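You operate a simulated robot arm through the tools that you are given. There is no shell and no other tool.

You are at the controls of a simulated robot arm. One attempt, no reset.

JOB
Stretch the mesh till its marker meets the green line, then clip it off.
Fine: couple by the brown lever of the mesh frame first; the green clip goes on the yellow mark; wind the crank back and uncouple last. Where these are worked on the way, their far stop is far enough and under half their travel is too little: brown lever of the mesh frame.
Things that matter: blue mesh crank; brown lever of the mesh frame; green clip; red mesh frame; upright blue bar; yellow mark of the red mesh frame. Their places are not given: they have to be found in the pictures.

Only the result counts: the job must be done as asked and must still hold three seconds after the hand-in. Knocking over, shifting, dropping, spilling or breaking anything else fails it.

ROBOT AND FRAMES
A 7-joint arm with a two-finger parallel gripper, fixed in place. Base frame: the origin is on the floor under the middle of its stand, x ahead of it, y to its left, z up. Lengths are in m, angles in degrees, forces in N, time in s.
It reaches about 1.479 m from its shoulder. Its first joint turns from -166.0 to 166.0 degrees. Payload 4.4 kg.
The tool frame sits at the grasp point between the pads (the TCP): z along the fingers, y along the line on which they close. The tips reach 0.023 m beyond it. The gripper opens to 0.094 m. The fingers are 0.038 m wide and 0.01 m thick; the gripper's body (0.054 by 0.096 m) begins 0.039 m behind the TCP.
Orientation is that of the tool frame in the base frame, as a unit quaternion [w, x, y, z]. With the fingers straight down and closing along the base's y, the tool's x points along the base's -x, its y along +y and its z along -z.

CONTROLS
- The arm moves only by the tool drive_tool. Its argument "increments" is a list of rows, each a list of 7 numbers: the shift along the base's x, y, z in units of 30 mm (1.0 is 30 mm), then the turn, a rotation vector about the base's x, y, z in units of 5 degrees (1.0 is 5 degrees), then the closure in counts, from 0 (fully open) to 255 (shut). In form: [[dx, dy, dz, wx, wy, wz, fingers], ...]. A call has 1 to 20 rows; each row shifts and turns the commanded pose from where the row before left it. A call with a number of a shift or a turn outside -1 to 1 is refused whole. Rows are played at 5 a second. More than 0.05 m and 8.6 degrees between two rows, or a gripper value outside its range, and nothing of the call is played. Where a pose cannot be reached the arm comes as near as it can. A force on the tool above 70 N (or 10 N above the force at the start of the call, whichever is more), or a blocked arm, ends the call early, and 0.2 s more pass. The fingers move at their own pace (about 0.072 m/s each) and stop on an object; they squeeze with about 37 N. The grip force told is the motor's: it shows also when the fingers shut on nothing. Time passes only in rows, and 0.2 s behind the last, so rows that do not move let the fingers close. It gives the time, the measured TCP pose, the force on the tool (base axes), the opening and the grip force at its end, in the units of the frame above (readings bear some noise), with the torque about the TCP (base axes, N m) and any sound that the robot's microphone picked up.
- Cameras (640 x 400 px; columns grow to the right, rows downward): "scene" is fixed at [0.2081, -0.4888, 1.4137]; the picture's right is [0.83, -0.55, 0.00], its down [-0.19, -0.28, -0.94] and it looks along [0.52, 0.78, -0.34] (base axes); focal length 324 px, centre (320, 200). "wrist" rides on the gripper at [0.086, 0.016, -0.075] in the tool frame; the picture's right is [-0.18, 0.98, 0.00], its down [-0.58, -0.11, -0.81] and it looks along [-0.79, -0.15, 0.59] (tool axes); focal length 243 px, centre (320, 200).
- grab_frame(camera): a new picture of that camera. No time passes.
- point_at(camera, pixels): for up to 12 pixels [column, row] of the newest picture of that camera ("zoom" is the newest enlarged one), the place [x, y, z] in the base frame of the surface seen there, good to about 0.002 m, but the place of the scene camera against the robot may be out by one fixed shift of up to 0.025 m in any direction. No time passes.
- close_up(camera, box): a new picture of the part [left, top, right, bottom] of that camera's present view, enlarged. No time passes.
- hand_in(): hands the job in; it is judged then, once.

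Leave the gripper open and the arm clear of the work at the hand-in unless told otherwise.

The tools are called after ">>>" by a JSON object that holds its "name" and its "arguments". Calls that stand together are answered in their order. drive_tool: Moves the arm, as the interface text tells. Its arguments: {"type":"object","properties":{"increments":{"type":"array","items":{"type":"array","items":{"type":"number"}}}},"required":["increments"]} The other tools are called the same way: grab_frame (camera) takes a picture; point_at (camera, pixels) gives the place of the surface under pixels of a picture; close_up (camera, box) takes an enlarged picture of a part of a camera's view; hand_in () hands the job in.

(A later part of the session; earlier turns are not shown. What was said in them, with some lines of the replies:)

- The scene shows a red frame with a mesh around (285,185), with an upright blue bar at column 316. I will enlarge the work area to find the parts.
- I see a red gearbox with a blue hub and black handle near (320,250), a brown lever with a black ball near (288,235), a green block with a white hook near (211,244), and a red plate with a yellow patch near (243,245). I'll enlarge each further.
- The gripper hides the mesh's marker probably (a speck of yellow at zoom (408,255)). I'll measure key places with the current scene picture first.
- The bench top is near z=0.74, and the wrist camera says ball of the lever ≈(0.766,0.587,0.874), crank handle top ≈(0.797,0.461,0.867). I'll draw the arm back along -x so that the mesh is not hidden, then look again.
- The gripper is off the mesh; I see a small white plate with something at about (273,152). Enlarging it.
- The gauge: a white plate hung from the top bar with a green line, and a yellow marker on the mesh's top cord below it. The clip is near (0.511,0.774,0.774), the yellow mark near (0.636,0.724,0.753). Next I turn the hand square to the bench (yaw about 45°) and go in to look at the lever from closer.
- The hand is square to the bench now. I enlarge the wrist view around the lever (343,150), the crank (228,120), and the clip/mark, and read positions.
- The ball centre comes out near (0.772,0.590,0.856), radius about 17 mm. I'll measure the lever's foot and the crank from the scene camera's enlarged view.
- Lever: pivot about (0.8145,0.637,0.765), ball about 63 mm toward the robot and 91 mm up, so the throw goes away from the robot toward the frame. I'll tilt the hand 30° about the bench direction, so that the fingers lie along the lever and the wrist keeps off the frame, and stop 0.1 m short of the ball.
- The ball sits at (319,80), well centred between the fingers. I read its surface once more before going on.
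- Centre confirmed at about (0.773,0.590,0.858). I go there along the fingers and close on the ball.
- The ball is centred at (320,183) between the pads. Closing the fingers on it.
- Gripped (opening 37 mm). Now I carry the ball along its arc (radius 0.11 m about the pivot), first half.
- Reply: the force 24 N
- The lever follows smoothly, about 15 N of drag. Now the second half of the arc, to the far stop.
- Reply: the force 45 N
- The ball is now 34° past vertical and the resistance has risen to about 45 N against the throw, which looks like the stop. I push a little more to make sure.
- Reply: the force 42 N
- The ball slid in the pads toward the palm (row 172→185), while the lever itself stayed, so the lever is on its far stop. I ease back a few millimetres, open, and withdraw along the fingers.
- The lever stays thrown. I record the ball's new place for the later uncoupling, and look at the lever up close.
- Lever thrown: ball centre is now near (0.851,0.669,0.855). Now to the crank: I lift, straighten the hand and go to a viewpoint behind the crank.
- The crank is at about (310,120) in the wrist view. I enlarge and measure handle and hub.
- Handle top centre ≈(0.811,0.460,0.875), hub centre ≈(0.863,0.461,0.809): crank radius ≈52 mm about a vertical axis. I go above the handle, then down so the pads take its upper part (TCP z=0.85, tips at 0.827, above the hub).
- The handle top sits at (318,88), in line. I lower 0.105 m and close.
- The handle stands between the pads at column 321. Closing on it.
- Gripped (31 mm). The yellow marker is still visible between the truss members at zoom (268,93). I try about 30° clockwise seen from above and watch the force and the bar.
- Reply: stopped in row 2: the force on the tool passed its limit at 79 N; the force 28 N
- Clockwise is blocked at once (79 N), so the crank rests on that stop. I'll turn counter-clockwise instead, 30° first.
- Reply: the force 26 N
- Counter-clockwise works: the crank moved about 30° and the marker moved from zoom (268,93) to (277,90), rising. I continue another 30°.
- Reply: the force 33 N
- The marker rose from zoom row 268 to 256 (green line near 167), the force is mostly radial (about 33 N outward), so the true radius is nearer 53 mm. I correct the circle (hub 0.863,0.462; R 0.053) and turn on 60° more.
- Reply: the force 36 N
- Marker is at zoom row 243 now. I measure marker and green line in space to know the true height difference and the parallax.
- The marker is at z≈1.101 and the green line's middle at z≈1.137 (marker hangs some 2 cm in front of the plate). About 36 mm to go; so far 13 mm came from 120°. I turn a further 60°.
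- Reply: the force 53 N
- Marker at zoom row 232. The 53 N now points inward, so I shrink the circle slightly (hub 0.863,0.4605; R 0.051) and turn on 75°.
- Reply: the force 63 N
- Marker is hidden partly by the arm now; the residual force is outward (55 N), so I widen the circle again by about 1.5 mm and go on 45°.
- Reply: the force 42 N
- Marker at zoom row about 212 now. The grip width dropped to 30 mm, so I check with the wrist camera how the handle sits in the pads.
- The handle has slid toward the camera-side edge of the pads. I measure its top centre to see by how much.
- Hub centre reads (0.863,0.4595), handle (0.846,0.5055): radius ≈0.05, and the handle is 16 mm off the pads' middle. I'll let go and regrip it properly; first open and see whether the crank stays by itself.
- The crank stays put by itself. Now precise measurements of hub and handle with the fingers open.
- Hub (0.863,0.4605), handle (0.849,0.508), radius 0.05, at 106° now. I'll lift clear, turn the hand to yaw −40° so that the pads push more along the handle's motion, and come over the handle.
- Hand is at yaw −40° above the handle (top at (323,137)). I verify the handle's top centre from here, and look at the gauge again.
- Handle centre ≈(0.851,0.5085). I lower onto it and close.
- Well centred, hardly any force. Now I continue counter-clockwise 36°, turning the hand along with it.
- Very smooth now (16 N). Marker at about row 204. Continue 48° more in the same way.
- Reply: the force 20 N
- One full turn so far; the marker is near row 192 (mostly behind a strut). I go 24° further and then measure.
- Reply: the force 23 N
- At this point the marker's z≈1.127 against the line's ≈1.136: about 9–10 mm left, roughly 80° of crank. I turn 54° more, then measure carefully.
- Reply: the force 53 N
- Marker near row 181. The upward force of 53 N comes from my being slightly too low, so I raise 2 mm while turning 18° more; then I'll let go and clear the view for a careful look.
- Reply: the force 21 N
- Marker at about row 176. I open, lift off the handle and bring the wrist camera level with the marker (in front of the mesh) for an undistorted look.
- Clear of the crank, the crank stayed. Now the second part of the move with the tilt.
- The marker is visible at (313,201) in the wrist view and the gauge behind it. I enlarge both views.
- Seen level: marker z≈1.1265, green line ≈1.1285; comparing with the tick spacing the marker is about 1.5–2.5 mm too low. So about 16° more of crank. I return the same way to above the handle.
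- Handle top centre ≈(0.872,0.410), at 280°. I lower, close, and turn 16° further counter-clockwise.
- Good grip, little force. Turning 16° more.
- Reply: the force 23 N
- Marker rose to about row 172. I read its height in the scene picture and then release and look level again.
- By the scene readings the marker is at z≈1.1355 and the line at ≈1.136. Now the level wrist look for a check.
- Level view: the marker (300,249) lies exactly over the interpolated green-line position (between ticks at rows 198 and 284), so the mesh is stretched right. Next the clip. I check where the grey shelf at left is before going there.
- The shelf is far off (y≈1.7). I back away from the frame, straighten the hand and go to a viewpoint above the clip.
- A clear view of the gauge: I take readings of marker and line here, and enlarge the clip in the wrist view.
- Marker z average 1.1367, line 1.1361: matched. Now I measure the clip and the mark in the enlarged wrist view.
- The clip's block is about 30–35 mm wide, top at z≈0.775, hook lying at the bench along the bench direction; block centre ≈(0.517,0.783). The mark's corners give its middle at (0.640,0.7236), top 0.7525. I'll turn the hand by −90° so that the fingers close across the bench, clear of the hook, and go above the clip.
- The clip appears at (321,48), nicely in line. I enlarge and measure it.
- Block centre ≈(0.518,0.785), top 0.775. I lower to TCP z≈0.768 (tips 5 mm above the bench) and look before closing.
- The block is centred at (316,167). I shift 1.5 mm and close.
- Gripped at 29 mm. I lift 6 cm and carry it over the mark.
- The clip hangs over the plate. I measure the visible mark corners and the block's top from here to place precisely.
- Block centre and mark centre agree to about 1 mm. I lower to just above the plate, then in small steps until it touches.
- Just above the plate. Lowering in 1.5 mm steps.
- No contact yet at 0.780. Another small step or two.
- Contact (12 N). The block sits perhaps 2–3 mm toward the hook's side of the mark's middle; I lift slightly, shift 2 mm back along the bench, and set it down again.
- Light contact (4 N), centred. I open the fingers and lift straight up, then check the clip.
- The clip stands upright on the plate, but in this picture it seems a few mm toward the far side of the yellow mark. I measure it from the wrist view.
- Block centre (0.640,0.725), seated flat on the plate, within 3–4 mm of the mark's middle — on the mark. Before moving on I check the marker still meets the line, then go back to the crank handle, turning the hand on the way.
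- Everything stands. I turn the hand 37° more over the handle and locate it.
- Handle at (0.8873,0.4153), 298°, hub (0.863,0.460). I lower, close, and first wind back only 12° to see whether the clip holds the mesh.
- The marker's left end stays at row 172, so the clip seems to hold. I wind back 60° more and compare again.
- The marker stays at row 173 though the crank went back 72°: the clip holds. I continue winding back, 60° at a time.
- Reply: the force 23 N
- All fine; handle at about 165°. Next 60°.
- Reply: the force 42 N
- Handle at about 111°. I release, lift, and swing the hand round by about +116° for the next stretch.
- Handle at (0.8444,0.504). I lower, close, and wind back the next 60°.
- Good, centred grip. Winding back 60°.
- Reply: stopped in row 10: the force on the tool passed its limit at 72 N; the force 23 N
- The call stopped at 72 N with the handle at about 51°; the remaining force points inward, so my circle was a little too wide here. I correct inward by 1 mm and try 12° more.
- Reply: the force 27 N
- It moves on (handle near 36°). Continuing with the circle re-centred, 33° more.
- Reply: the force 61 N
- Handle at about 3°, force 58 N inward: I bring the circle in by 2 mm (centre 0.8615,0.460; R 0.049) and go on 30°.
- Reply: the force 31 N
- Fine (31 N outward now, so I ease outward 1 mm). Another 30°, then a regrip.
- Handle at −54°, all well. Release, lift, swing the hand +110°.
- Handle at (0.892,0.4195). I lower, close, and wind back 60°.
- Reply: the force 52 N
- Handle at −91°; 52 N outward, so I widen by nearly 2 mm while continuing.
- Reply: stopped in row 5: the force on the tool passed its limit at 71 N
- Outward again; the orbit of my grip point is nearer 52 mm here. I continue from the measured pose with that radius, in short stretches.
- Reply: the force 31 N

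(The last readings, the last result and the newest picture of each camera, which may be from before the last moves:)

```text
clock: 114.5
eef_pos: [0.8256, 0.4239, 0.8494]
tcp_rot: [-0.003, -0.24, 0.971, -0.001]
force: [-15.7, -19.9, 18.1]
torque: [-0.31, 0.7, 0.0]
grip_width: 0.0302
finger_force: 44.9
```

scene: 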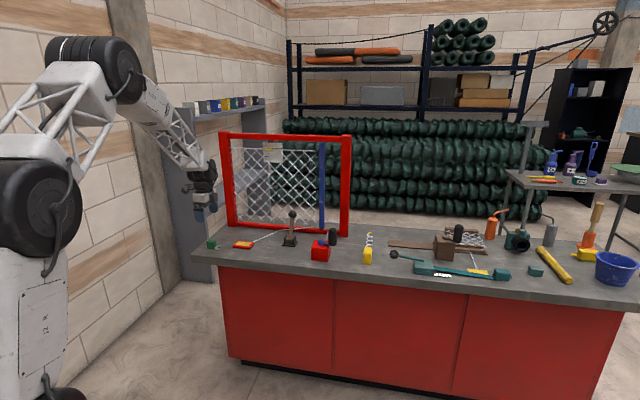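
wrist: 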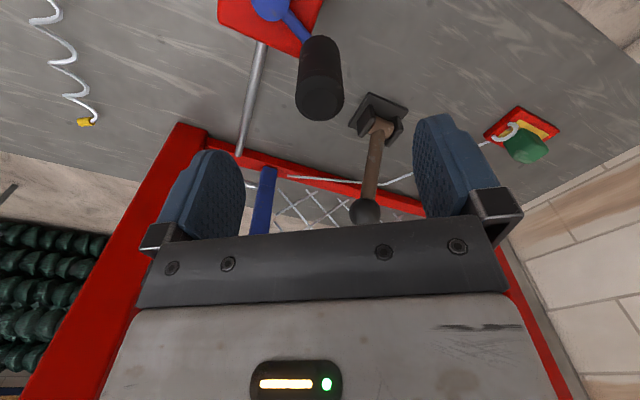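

>>> {"name": "drive_tool", "arguments": {"increments": [[-0.135, 0.13, 0, 0, 0, -0.7, 255], [-0.1056, 0.1497, 0, 0, 0, -0.7, 255], [-0.0894, 0.1599, 0, 0, 0, -0.7, 255]]}}

>>> {"name": "close_up", "arguments": {"camera": "wrist", "box": [200, 60, 460, 260]}}

>>> {"name": "close_up", "arguments": {"camera": "scene", "box": [190, 130, 350, 265]}}

```text
clock: 115.3
eef_pos: [0.8157, 0.438, 0.8508]
tcp_rot: [-0.002, -0.15, 0.989, 0.0]
force: [3.6, -1.1, 12.7]
torque: [-0.08, 0.28, -0.03]
grip_width: 0.0298
finger_force: 45.3
```

```text
2.00 times, centred on (330, 160) of wrist
```

zoom: 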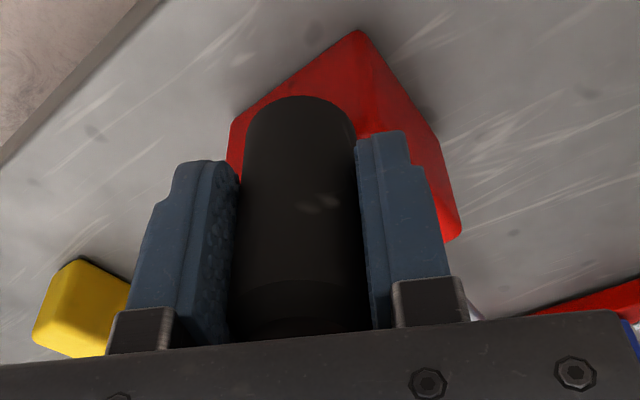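

```text
2.96 times, centred on (270, 198) of scene
```

zoom: 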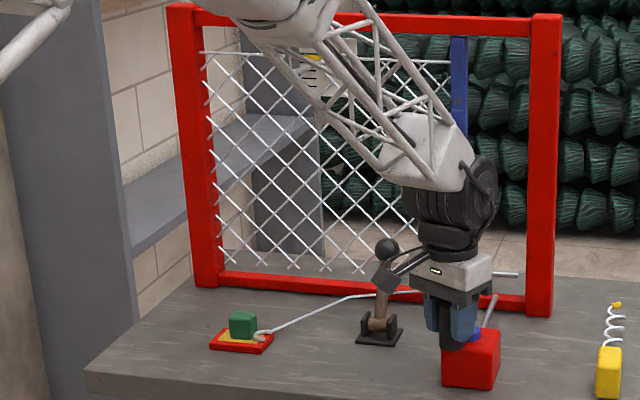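

Handle at −155°, force near zero, marker still at the line. About 20° remain to the stop; I go on gently.

>>> {"name": "drive_tool", "arguments": {"increments": [[-0.0686, 0.1699, 0, 0, 0, -0.7, 255], [-0.0505, 0.1761, 0, 0, 0, -0.7, 255], [-0.02, 0.1, 0, 0, 0, -0.4, 255], [-0.015, 0.08, 0, 0, 0, -0.3, 255]]}}

```text
clock: 116.3
eef_pos: [0.8109, 0.4553, 0.8499]
tcp_rot: [-0.003, -0.058, 0.998, 0.0]
force: [-4.6, -2.0, 18.4]
torque: [0.08, -0.23, 0.0]
grip_width: 0.0304
finger_force: 45.2
```

>>> {"name": "drive_tool", "arguments": {"increments": [[-0.003, 0.07, 0, 0, 0, 0, 255], [0, 0.07, 0, 0, 0, 0, 255], [0, 0, 0, 0, 0, 0, 255]]}}

```text
clock: 117.2
eef_pos: [0.8109, 0.4583, 0.8507]
tcp_rot: [-0.003, -0.058, 0.998, 0.0]
force: [1.5, -2.7, 17.4]
torque: [-0.07, 0.32, -0.02]
grip_width: 0.0301
finger_force: 44.8
```

No stop yet. A few more small steps.

>>> {"name": "drive_tool", "arguments": {"increments": [[0, 0.07, 0, 0, 0, 0, 255], [0.005, 0.07, 0, 0, 0, 0, 255], [0, 0, 0, 0, 0, 0, 255]]}}

```text
clock: 118.0
eef_pos: [0.8115, 0.4607, 0.8507]
tcp_rot: [-0.003, -0.058, 0.998, 0.0]
force: [1.3, -36.8, 23.4]
torque: [-0.06, 0.13, -0.05]
grip_width: 0.0303
finger_force: 45.1
```

37 N against the turn: that's the stop. One more small push to make sure.

>>> {"name": "drive_tool", "arguments": {"increments": [[0, 0.04, 0, 0, 0, 0, 255], [0, 0, 0, 0, 0, 0, 255]]}}

>>> {"name": "close_up", "arguments": {"camera": "scene", "box": [190, 130, 350, 265]}}

>>> {"name": "close_up", "arguments": {"camera": "scene", "box": [245, 130, 305, 175]}}

```text
clock: 118.5
eef_pos: [0.811, 0.4603, 0.8495]
tcp_rot: [-0.004, -0.057, 0.998, -0.002]
force: [-15.0, -26.8, 13.3]
torque: [0.32, -0.16, -0.05]
grip_width: 0.0302
finger_force: 45.3
stopped in row 2: the force on the tool passed its limit at 71 N (the readings are from after the stop); the commanded pose is now the measured one
```

```text
2.96 times, centred on (270, 198) of scene
```

zoom: 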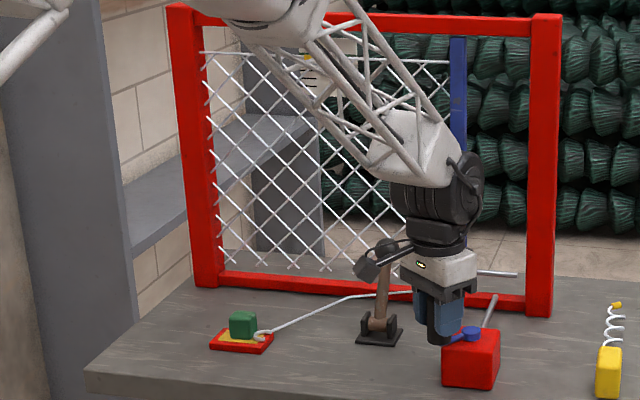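

```text
8.89 times, centred on (275, 152) of scene
```

zoom: 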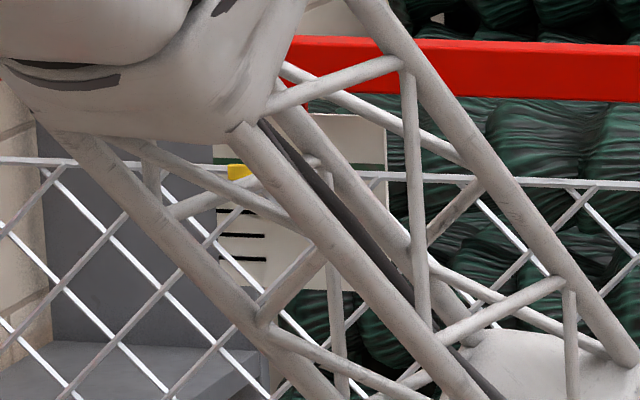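

Crank on its stop, marker still on the line. I release the handle, lift off and go round to the lever with yaw 45° and 30° tilt.

>>> {"name": "drive_tool", "arguments": {"increments": [[0, 0, 0, 0, 0, 0, 100], [0, 0, 0, 0, 0, 0, 0], [0, 0, 0, 0, 0, 0, 0], [0, 0, 1, 0, 0, 0, 0], [0, 0, 1, 0, 0, 0, 0], [0, 0, 1, 0, 0, 0, 0], [-0.083, 0.583, 0.2, 0, 0, 0.96, 0], [-0.083, 0.583, 0.2, 0, 0, 0.96, 0], [-0.083, 0.583, 0.2, 0, 0, 0.96, 0], [-0.083, 0.583, 0.2, 0, 0, 0.96, 0], [-0.083, 0.583, 0.2, 0, 0, 0.96, 0], [-0.083, 0.583, 0.2, 0, 0, 0.96, 0], [-0.083, 0.583, 0.2, 0, 0, 0.96, 0], [-0.083, 0.583, 0.2, 0, 0, 0.96, 0]]}}

>>> {"name": "grab_frame", "arguments": {"camera": "wrist"}}

>>> {"name": "grab_frame", "arguments": {"camera": "scene"}}

```text
clock: 121.5
eef_pos: [0.7905, 0.6011, 0.988]
tcp_rot: [-0.003, -0.383, 0.924, -0.002]
force: [-0.4, 0.1, 0.3]
torque: [-0.02, -0.01, -0.01]
grip_width: 0.0941
finger_force: 0.1
```

```text
taken
```

wrist: 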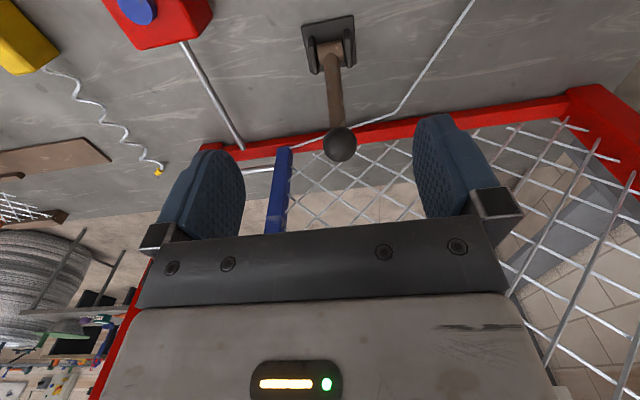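

```text
taken
```

scene: 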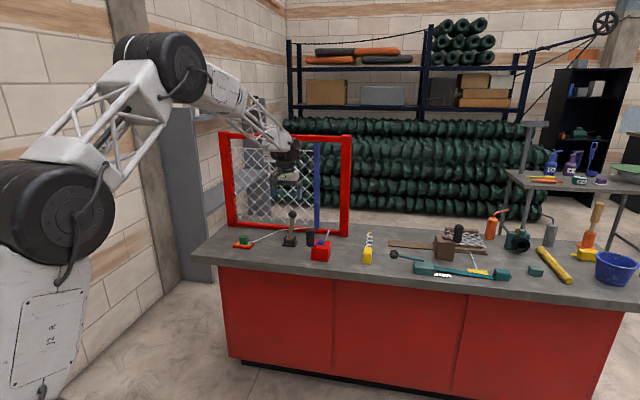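

Now I tilt 30° and come to the pre-grasp point short of the ball, checking the gauge as well.

>>> {"name": "drive_tool", "arguments": {"increments": [[0.139, 0.18, -0.256, 0.707, -0.707, 0, 0], [0.139, 0.18, -0.256, 0.707, -0.707, 0, 0], [0.139, 0.18, -0.256, 0.707, -0.707, 0, 0], [0.139, 0.18, -0.256, 0.707, -0.707, 0, 0], [0.139, 0.18, -0.256, 0.707, -0.707, 0, 0], [0.139, 0.18, -0.256, 0.707, -0.707, 0, 0], [0, 0, 0, 0, 0, 0, 0]]}}

>>> {"name": "grab_frame", "arguments": {"camera": "wrist"}}

>>> {"name": "close_up", "arguments": {"camera": "scene", "box": [190, 130, 350, 265]}}

```text
clock: 123.1
eef_pos: [0.8167, 0.633, 0.9414]
tcp_rot: [0.236, -0.371, 0.893, 0.097]
force: [-0.7, 0.8, 0.5]
torque: [-0.01, -0.02, -0.01]
grip_width: 0.0939
finger_force: 0.1
```

```text
taken
```

wrist: 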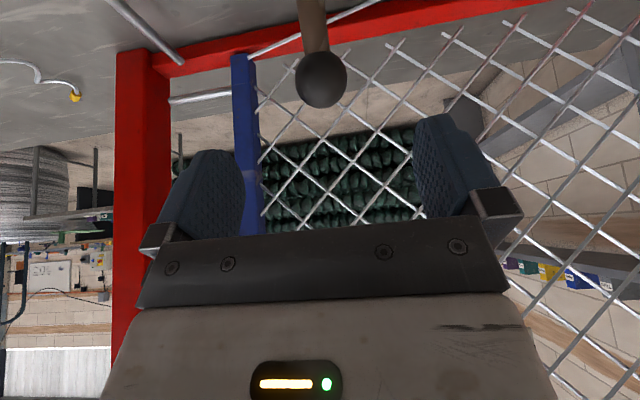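

```text
2.96 times, centred on (270, 198) of scene
```

zoom: 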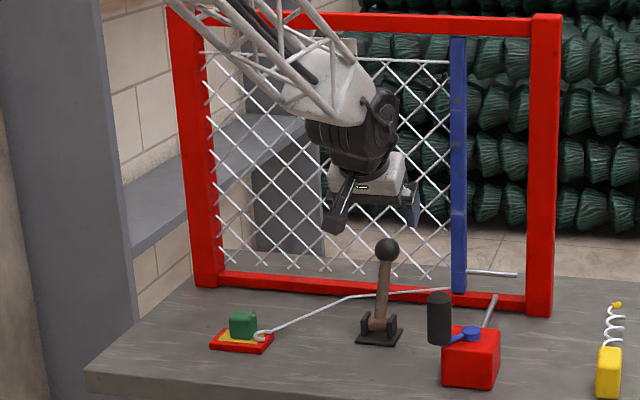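

The ball is at (321,79). I measure it and then go in along the fingers.

>>> {"name": "point_at", "arguments": {"camera": "wrist", "pixels": [[321, 79], [301, 79], [341, 79], [321, 98]]}}

```text
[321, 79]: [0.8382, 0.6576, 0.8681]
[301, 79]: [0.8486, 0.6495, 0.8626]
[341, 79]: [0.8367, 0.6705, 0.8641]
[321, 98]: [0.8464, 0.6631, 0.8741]
```

Ball centre ≈(0.8505,0.668,0.857). Going in and closing.

>>> {"name": "drive_tool", "arguments": {"increments": [[0.28, 0.29, -0.703, 0, 0, 0, 0], [0.28, 0.29, -0.703, 0, 0, 0, 0], [0.28, 0.29, -0.703, 0, 0, 0, 0], [0.28, 0.29, -0.703, 0, 0, 0, 0], [0, 0, 0, 0, 0, 0, 0], [0, 0, 0, 0, 0, 0, 255], [0, 0, 0, 0, 0, 0, 255], [0, 0, 0, 0, 0, 0, 255], [0, 0, 0, 0, 0, 0, 255]]}}

>>> {"name": "grab_frame", "arguments": {"camera": "wrist"}}

```text
clock: 125.1
eef_pos: [0.8514, 0.6672, 0.8564]
tcp_rot: [0.236, -0.37, 0.893, 0.097]
force: [16.9, -10.9, -2.0]
torque: [0.17, -0.15, -0.04]
grip_width: 0.037
finger_force: 45.3
```

```text
taken
```

wrist: 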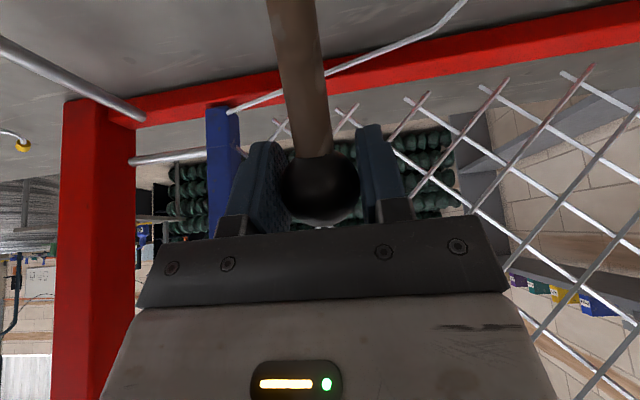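

Gripped at 37 mm. Pulling the lever back toward the robot along its arc (±31° about the pivot), first half.

>>> {"name": "drive_tool", "arguments": {"increments": [[-0.2013, -0.2013, 0.155, 0, 0, 0, 255], [-0.2107, -0.2107, 0.129, 0, 0, 0, 255], [-0.218, -0.218, 0.102, 0, 0, 0, 255], [-0.2236, -0.2236, 0.073, 0, 0, 0, 255], [-0.2274, -0.2274, 0.044, 0, 0, 0, 255], [-0.2291, -0.2291, 0.015, 0, 0, 0, 255]]}}

>>> {"name": "grab_frame", "arguments": {"camera": "wrist"}}

```text
clock: 126.5
eef_pos: [0.8113, 0.6287, 0.8726]
tcp_rot: [0.236, -0.369, 0.894, 0.097]
force: [41.9, -23.9, -6.3]
torque: [0.84, -0.88, -0.29]
grip_width: 0.0374
finger_force: 44.8
```

```text
taken
```

wrist: 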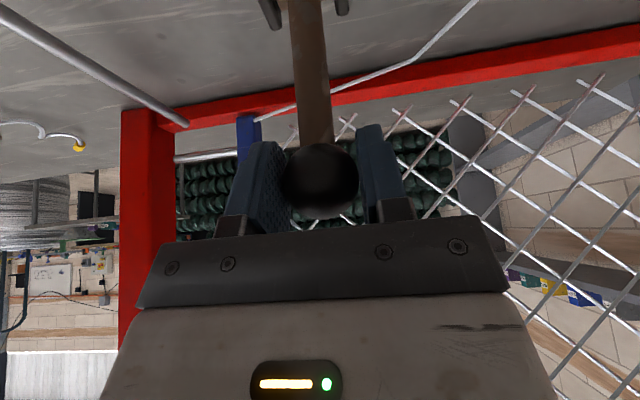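

A sideways 46 N along the bench has built up; I correct by 1.5 mm sideways and finish the arc.

>>> {"name": "drive_tool", "arguments": {"increments": [[-0.185, -0.26, -0.015, 0, 0, 0, 255], [-0.215, -0.24, -0.044, 0, 0, 0, 255], [-0.2236, -0.2236, -0.073, 0, 0, 0, 255], [-0.218, -0.218, -0.102, 0, 0, 0, 255], [-0.2107, -0.2107, -0.129, 0, 0, 0, 255], [-0.2013, -0.2013, -0.155, 0, 0, 0, 255]]}}

>>> {"name": "grab_frame", "arguments": {"camera": "wrist"}}

>>> {"name": "close_up", "arguments": {"camera": "scene", "box": [190, 130, 350, 265]}}

```text
clock: 127.9
eef_pos: [0.7732, 0.5895, 0.8583]
tcp_rot: [0.236, -0.37, 0.893, 0.097]
force: [-1.6, 0.6, 27.9]
torque: [0.86, -0.8, -0.08]
grip_width: 0.0371
finger_force: 45.1
```

```text
taken
```

wrist: 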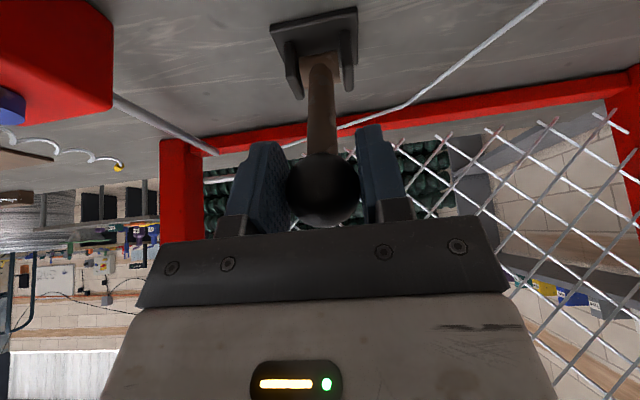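

```text
2.96 times, centred on (270, 198) of scene
```

zoom: 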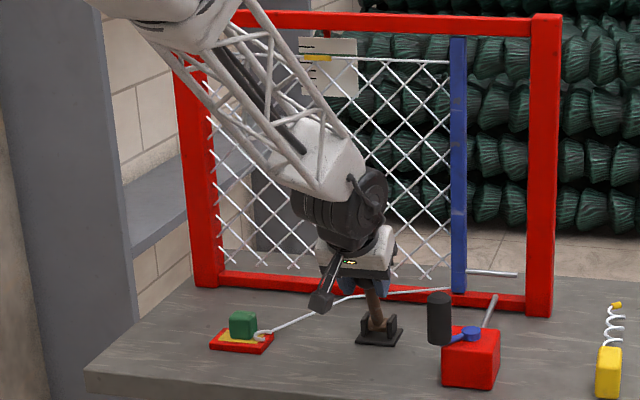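

The ball is back where it began (0.773,0.590,0.858). I press slightly on to be sure of the end stop.

>>> {"name": "drive_tool", "arguments": {"increments": [[-0.09, -0.09, -0.07, 0, 0, 0, 255], [-0.09, -0.09, -0.07, 0, 0, 0, 255], [0, 0, 0, 0, 0, 0, 255]]}}

>>> {"name": "grab_frame", "arguments": {"camera": "wrist"}}

```text
clock: 128.7
eef_pos: [0.7681, 0.5832, 0.8534]
tcp_rot: [0.234, -0.371, 0.894, 0.097]
force: [29.5, 22.9, 5.3]
torque: [0.39, -0.48, -0.02]
grip_width: 0.0368
finger_force: 45.0
```

```text
taken
```

wrist: 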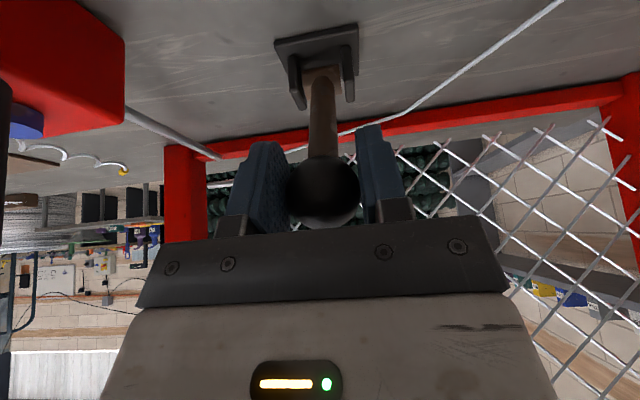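

37 N against the pull: on the stop. I ease off, open, and withdraw up and back.

>>> {"name": "drive_tool", "arguments": {"increments": [[0.1, 0.1, 0.08, 0, 0, 0, 255], [0, 0, 0, 0, 0, 0, 120], [0, 0, 0, 0, 0, 0, 0], [0, 0, 0, 0, 0, 0, 0], [-0.25, -0.25, 0.6, 0, 0, 0, 0], [-0.35, -0.35, 0.8, 0, 0, 0, 0], [-0.35, -0.35, 0.8, 0, 0, 0, 0], [-0.35, -0.35, 0.8, 0, 0, 0, 0]]}}

>>> {"name": "grab_frame", "arguments": {"camera": "wrist"}}

```text
clock: 130.5
eef_pos: [0.7309, 0.5476, 0.9449]
tcp_rot: [0.235, -0.37, 0.893, 0.096]
force: [-0.2, 0.5, -0.6]
torque: [0.01, 0.01, 0.01]
grip_width: 0.0942
finger_force: 0.1
```

```text
taken
```

wrist: 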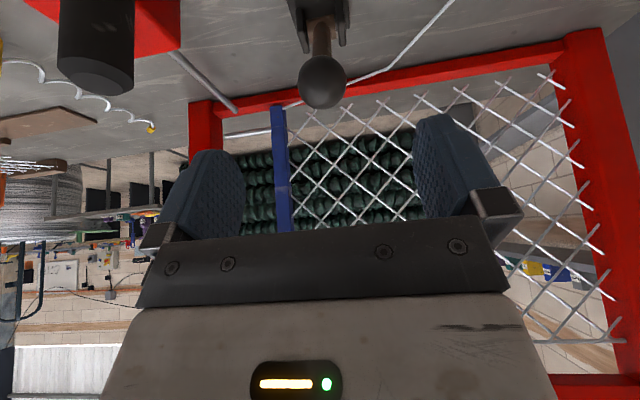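

The lever stands uncoupled. I draw the arm back clear of the work and check everything.

>>> {"name": "drive_tool", "arguments": {"increments": [[-0.6, -0.5, 0.7, 0, 0, 0, 0], [-0.9, -0.35, 0.9, -0.707, 0.707, 0, 0], [-0.95, -0.3, 0.9, -0.707, 0.707, 0, 0], [-0.95, -0.3, 0.9, -0.707, 0.707, 0, 0], [-0.95, -0.3, 0.9, -0.707, 0.707, 0, 0], [-0.95, -0.3, 0.9, -0.707, 0.707, 0, 0], [-0.95, -0.3, 0.9, -0.707, 0.707, 0, 0], [-0.95, -0.3, 0.9, 0, 0, 0, 0], [-0.95, -0.3, 0.7, 0, 0, 0, 0], [-0.95, -0.3, 0.6, 0, 0, 0, 0]]}}

>>> {"name": "grab_frame", "arguments": {"camera": "scene"}}

>>> {"name": "close_up", "arguments": {"camera": "scene", "box": [190, 130, 350, 265]}}

>>> {"name": "close_up", "arguments": {"camera": "scene", "box": [245, 130, 305, 175]}}

```text
clock: 132.7
eef_pos: [0.4602, 0.4506, 1.1929]
tcp_rot: [-0.004, -0.383, 0.924, -0.004]
force: [0.2, 0.2, 0.0]
torque: [-0.01, 0.0, -0.03]
grip_width: 0.0942
finger_force: 0.0
```

```text
taken
```

scene: 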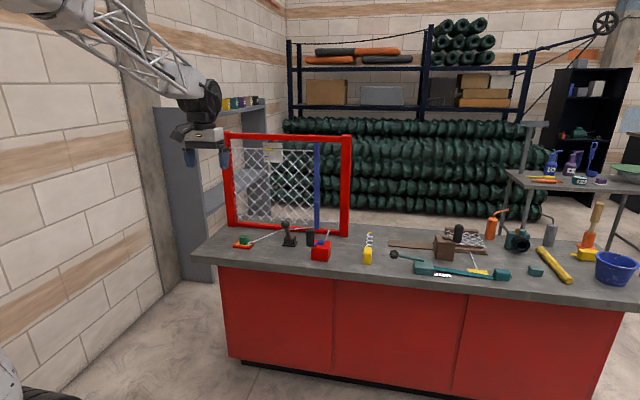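

```text
2.96 times, centred on (270, 198) of scene
```

zoom: 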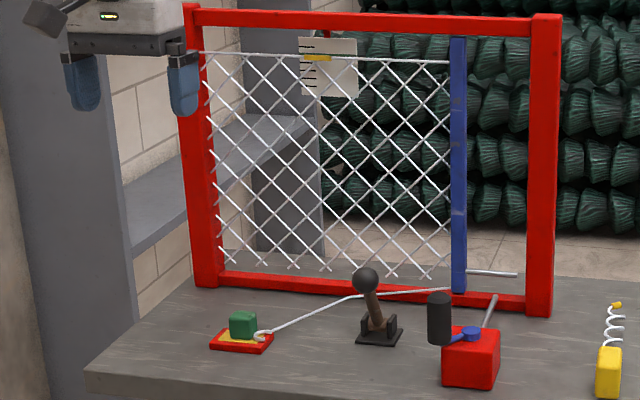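

```text
8.89 times, centred on (275, 152) of scene
```

zoom: 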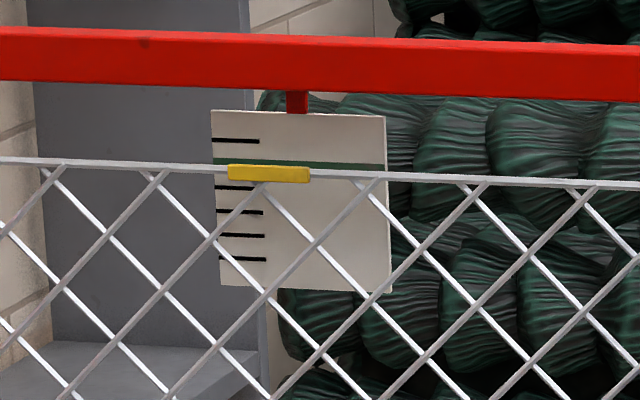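

Everything is as wanted: the marker is on the green line, the clip on the yellow mark, the crank back at its start position and the lever uncoupled. I let a couple of seconds pass and check that it holds.

>>> {"name": "drive_tool", "arguments": {"increments": [[0, 0, 0, 0, 0, 0, 0], [0, 0, 0, 0, 0, 0, 0], [0, 0, 0, 0, 0, 0, 0], [0, 0, 0, 0, 0, 0, 0], [0, 0, 0, 0, 0, 0, 0], [0, 0, 0, 0, 0, 0, 0], [0, 0, 0, 0, 0, 0, 0], [0, 0, 0, 0, 0, 0, 0], [0, 0, 0, 0, 0, 0, 0], [0, 0, 0, 0, 0, 0, 0]]}}

>>> {"name": "close_up", "arguments": {"camera": "scene", "box": [245, 130, 305, 175]}}

>>> {"name": "point_at", "arguments": {"camera": "zoom", "pixels": [[240, 172], [255, 172.5], [270, 174], [285, 174], [300, 175], [220, 162], [330, 166], [350, 167], [370, 167]]}}

>>> {"name": "close_up", "arguments": {"camera": "scene", "box": [220, 215, 340, 270]}}

```text
clock: 134.9
eef_pos: [0.4585, 0.4499, 1.1941]
tcp_rot: [-0.003, -0.383, 0.924, -0.002]
force: [0.0, -0.8, 0.6]
torque: [0.0, 0.02, 0.05]
grip_width: 0.0941
finger_force: 0.0
```

```text
8.89 times, centred on (275, 152) of scene
```

zoom: 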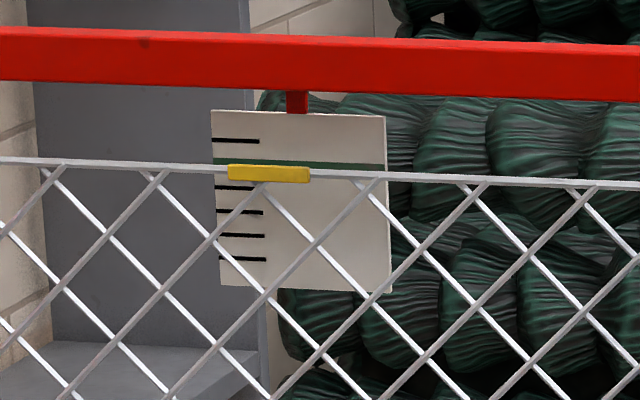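

```text
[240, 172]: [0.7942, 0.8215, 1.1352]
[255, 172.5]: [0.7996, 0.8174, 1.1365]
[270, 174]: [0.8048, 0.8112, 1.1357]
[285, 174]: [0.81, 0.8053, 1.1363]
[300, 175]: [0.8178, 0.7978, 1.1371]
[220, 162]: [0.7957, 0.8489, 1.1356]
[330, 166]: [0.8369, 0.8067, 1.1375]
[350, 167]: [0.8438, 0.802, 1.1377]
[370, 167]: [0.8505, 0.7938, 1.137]
```

```text
5.33 times, centred on (280, 242) of scene
```

zoom: 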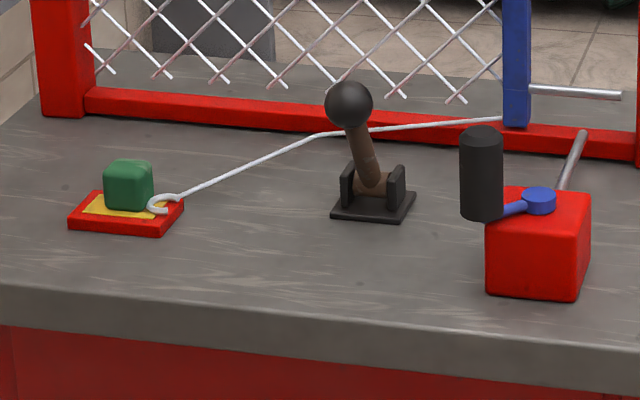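

The marker (z≈1.136) still matches the green line (z≈1.137). The clip sits on the yellow mark, the crank is back on its stop, and the lever is uncoupled. The gripper is open and the arm is clear, so I'm handing in.

>>> {"name": "hand_in", "arguments": {}}

```text
The job is handed in.
```

I've handed the job in, and every step was done as asked; I haven't seen the verdict.

- **Mesh:** stretched until the marker met the green line. Just before hand-in the marker read z≈1.136 m and the line z≈1.137 m, with no visible drift over a 2-second wait.
- **Clip:** it sits flat on the yellow mark, about 3–4 mm off its middle towards the frame. I judged that close enough and did not move it again. It held the mesh while the crank went back.
- **Crank:** wound all the way back to its starting stop.
- **Lever:** thrown to its far stop before stretching, then returned to its starting stop last.
- **Slips:** a few moves stopped early at the 70 N force limit, all while I was gripping the crank handle. The handle slipped in the fingers once and I regripped it. Nothing else was visibly moved or knocked.

At hand-in the gripper was open and the arm was clear of the work.
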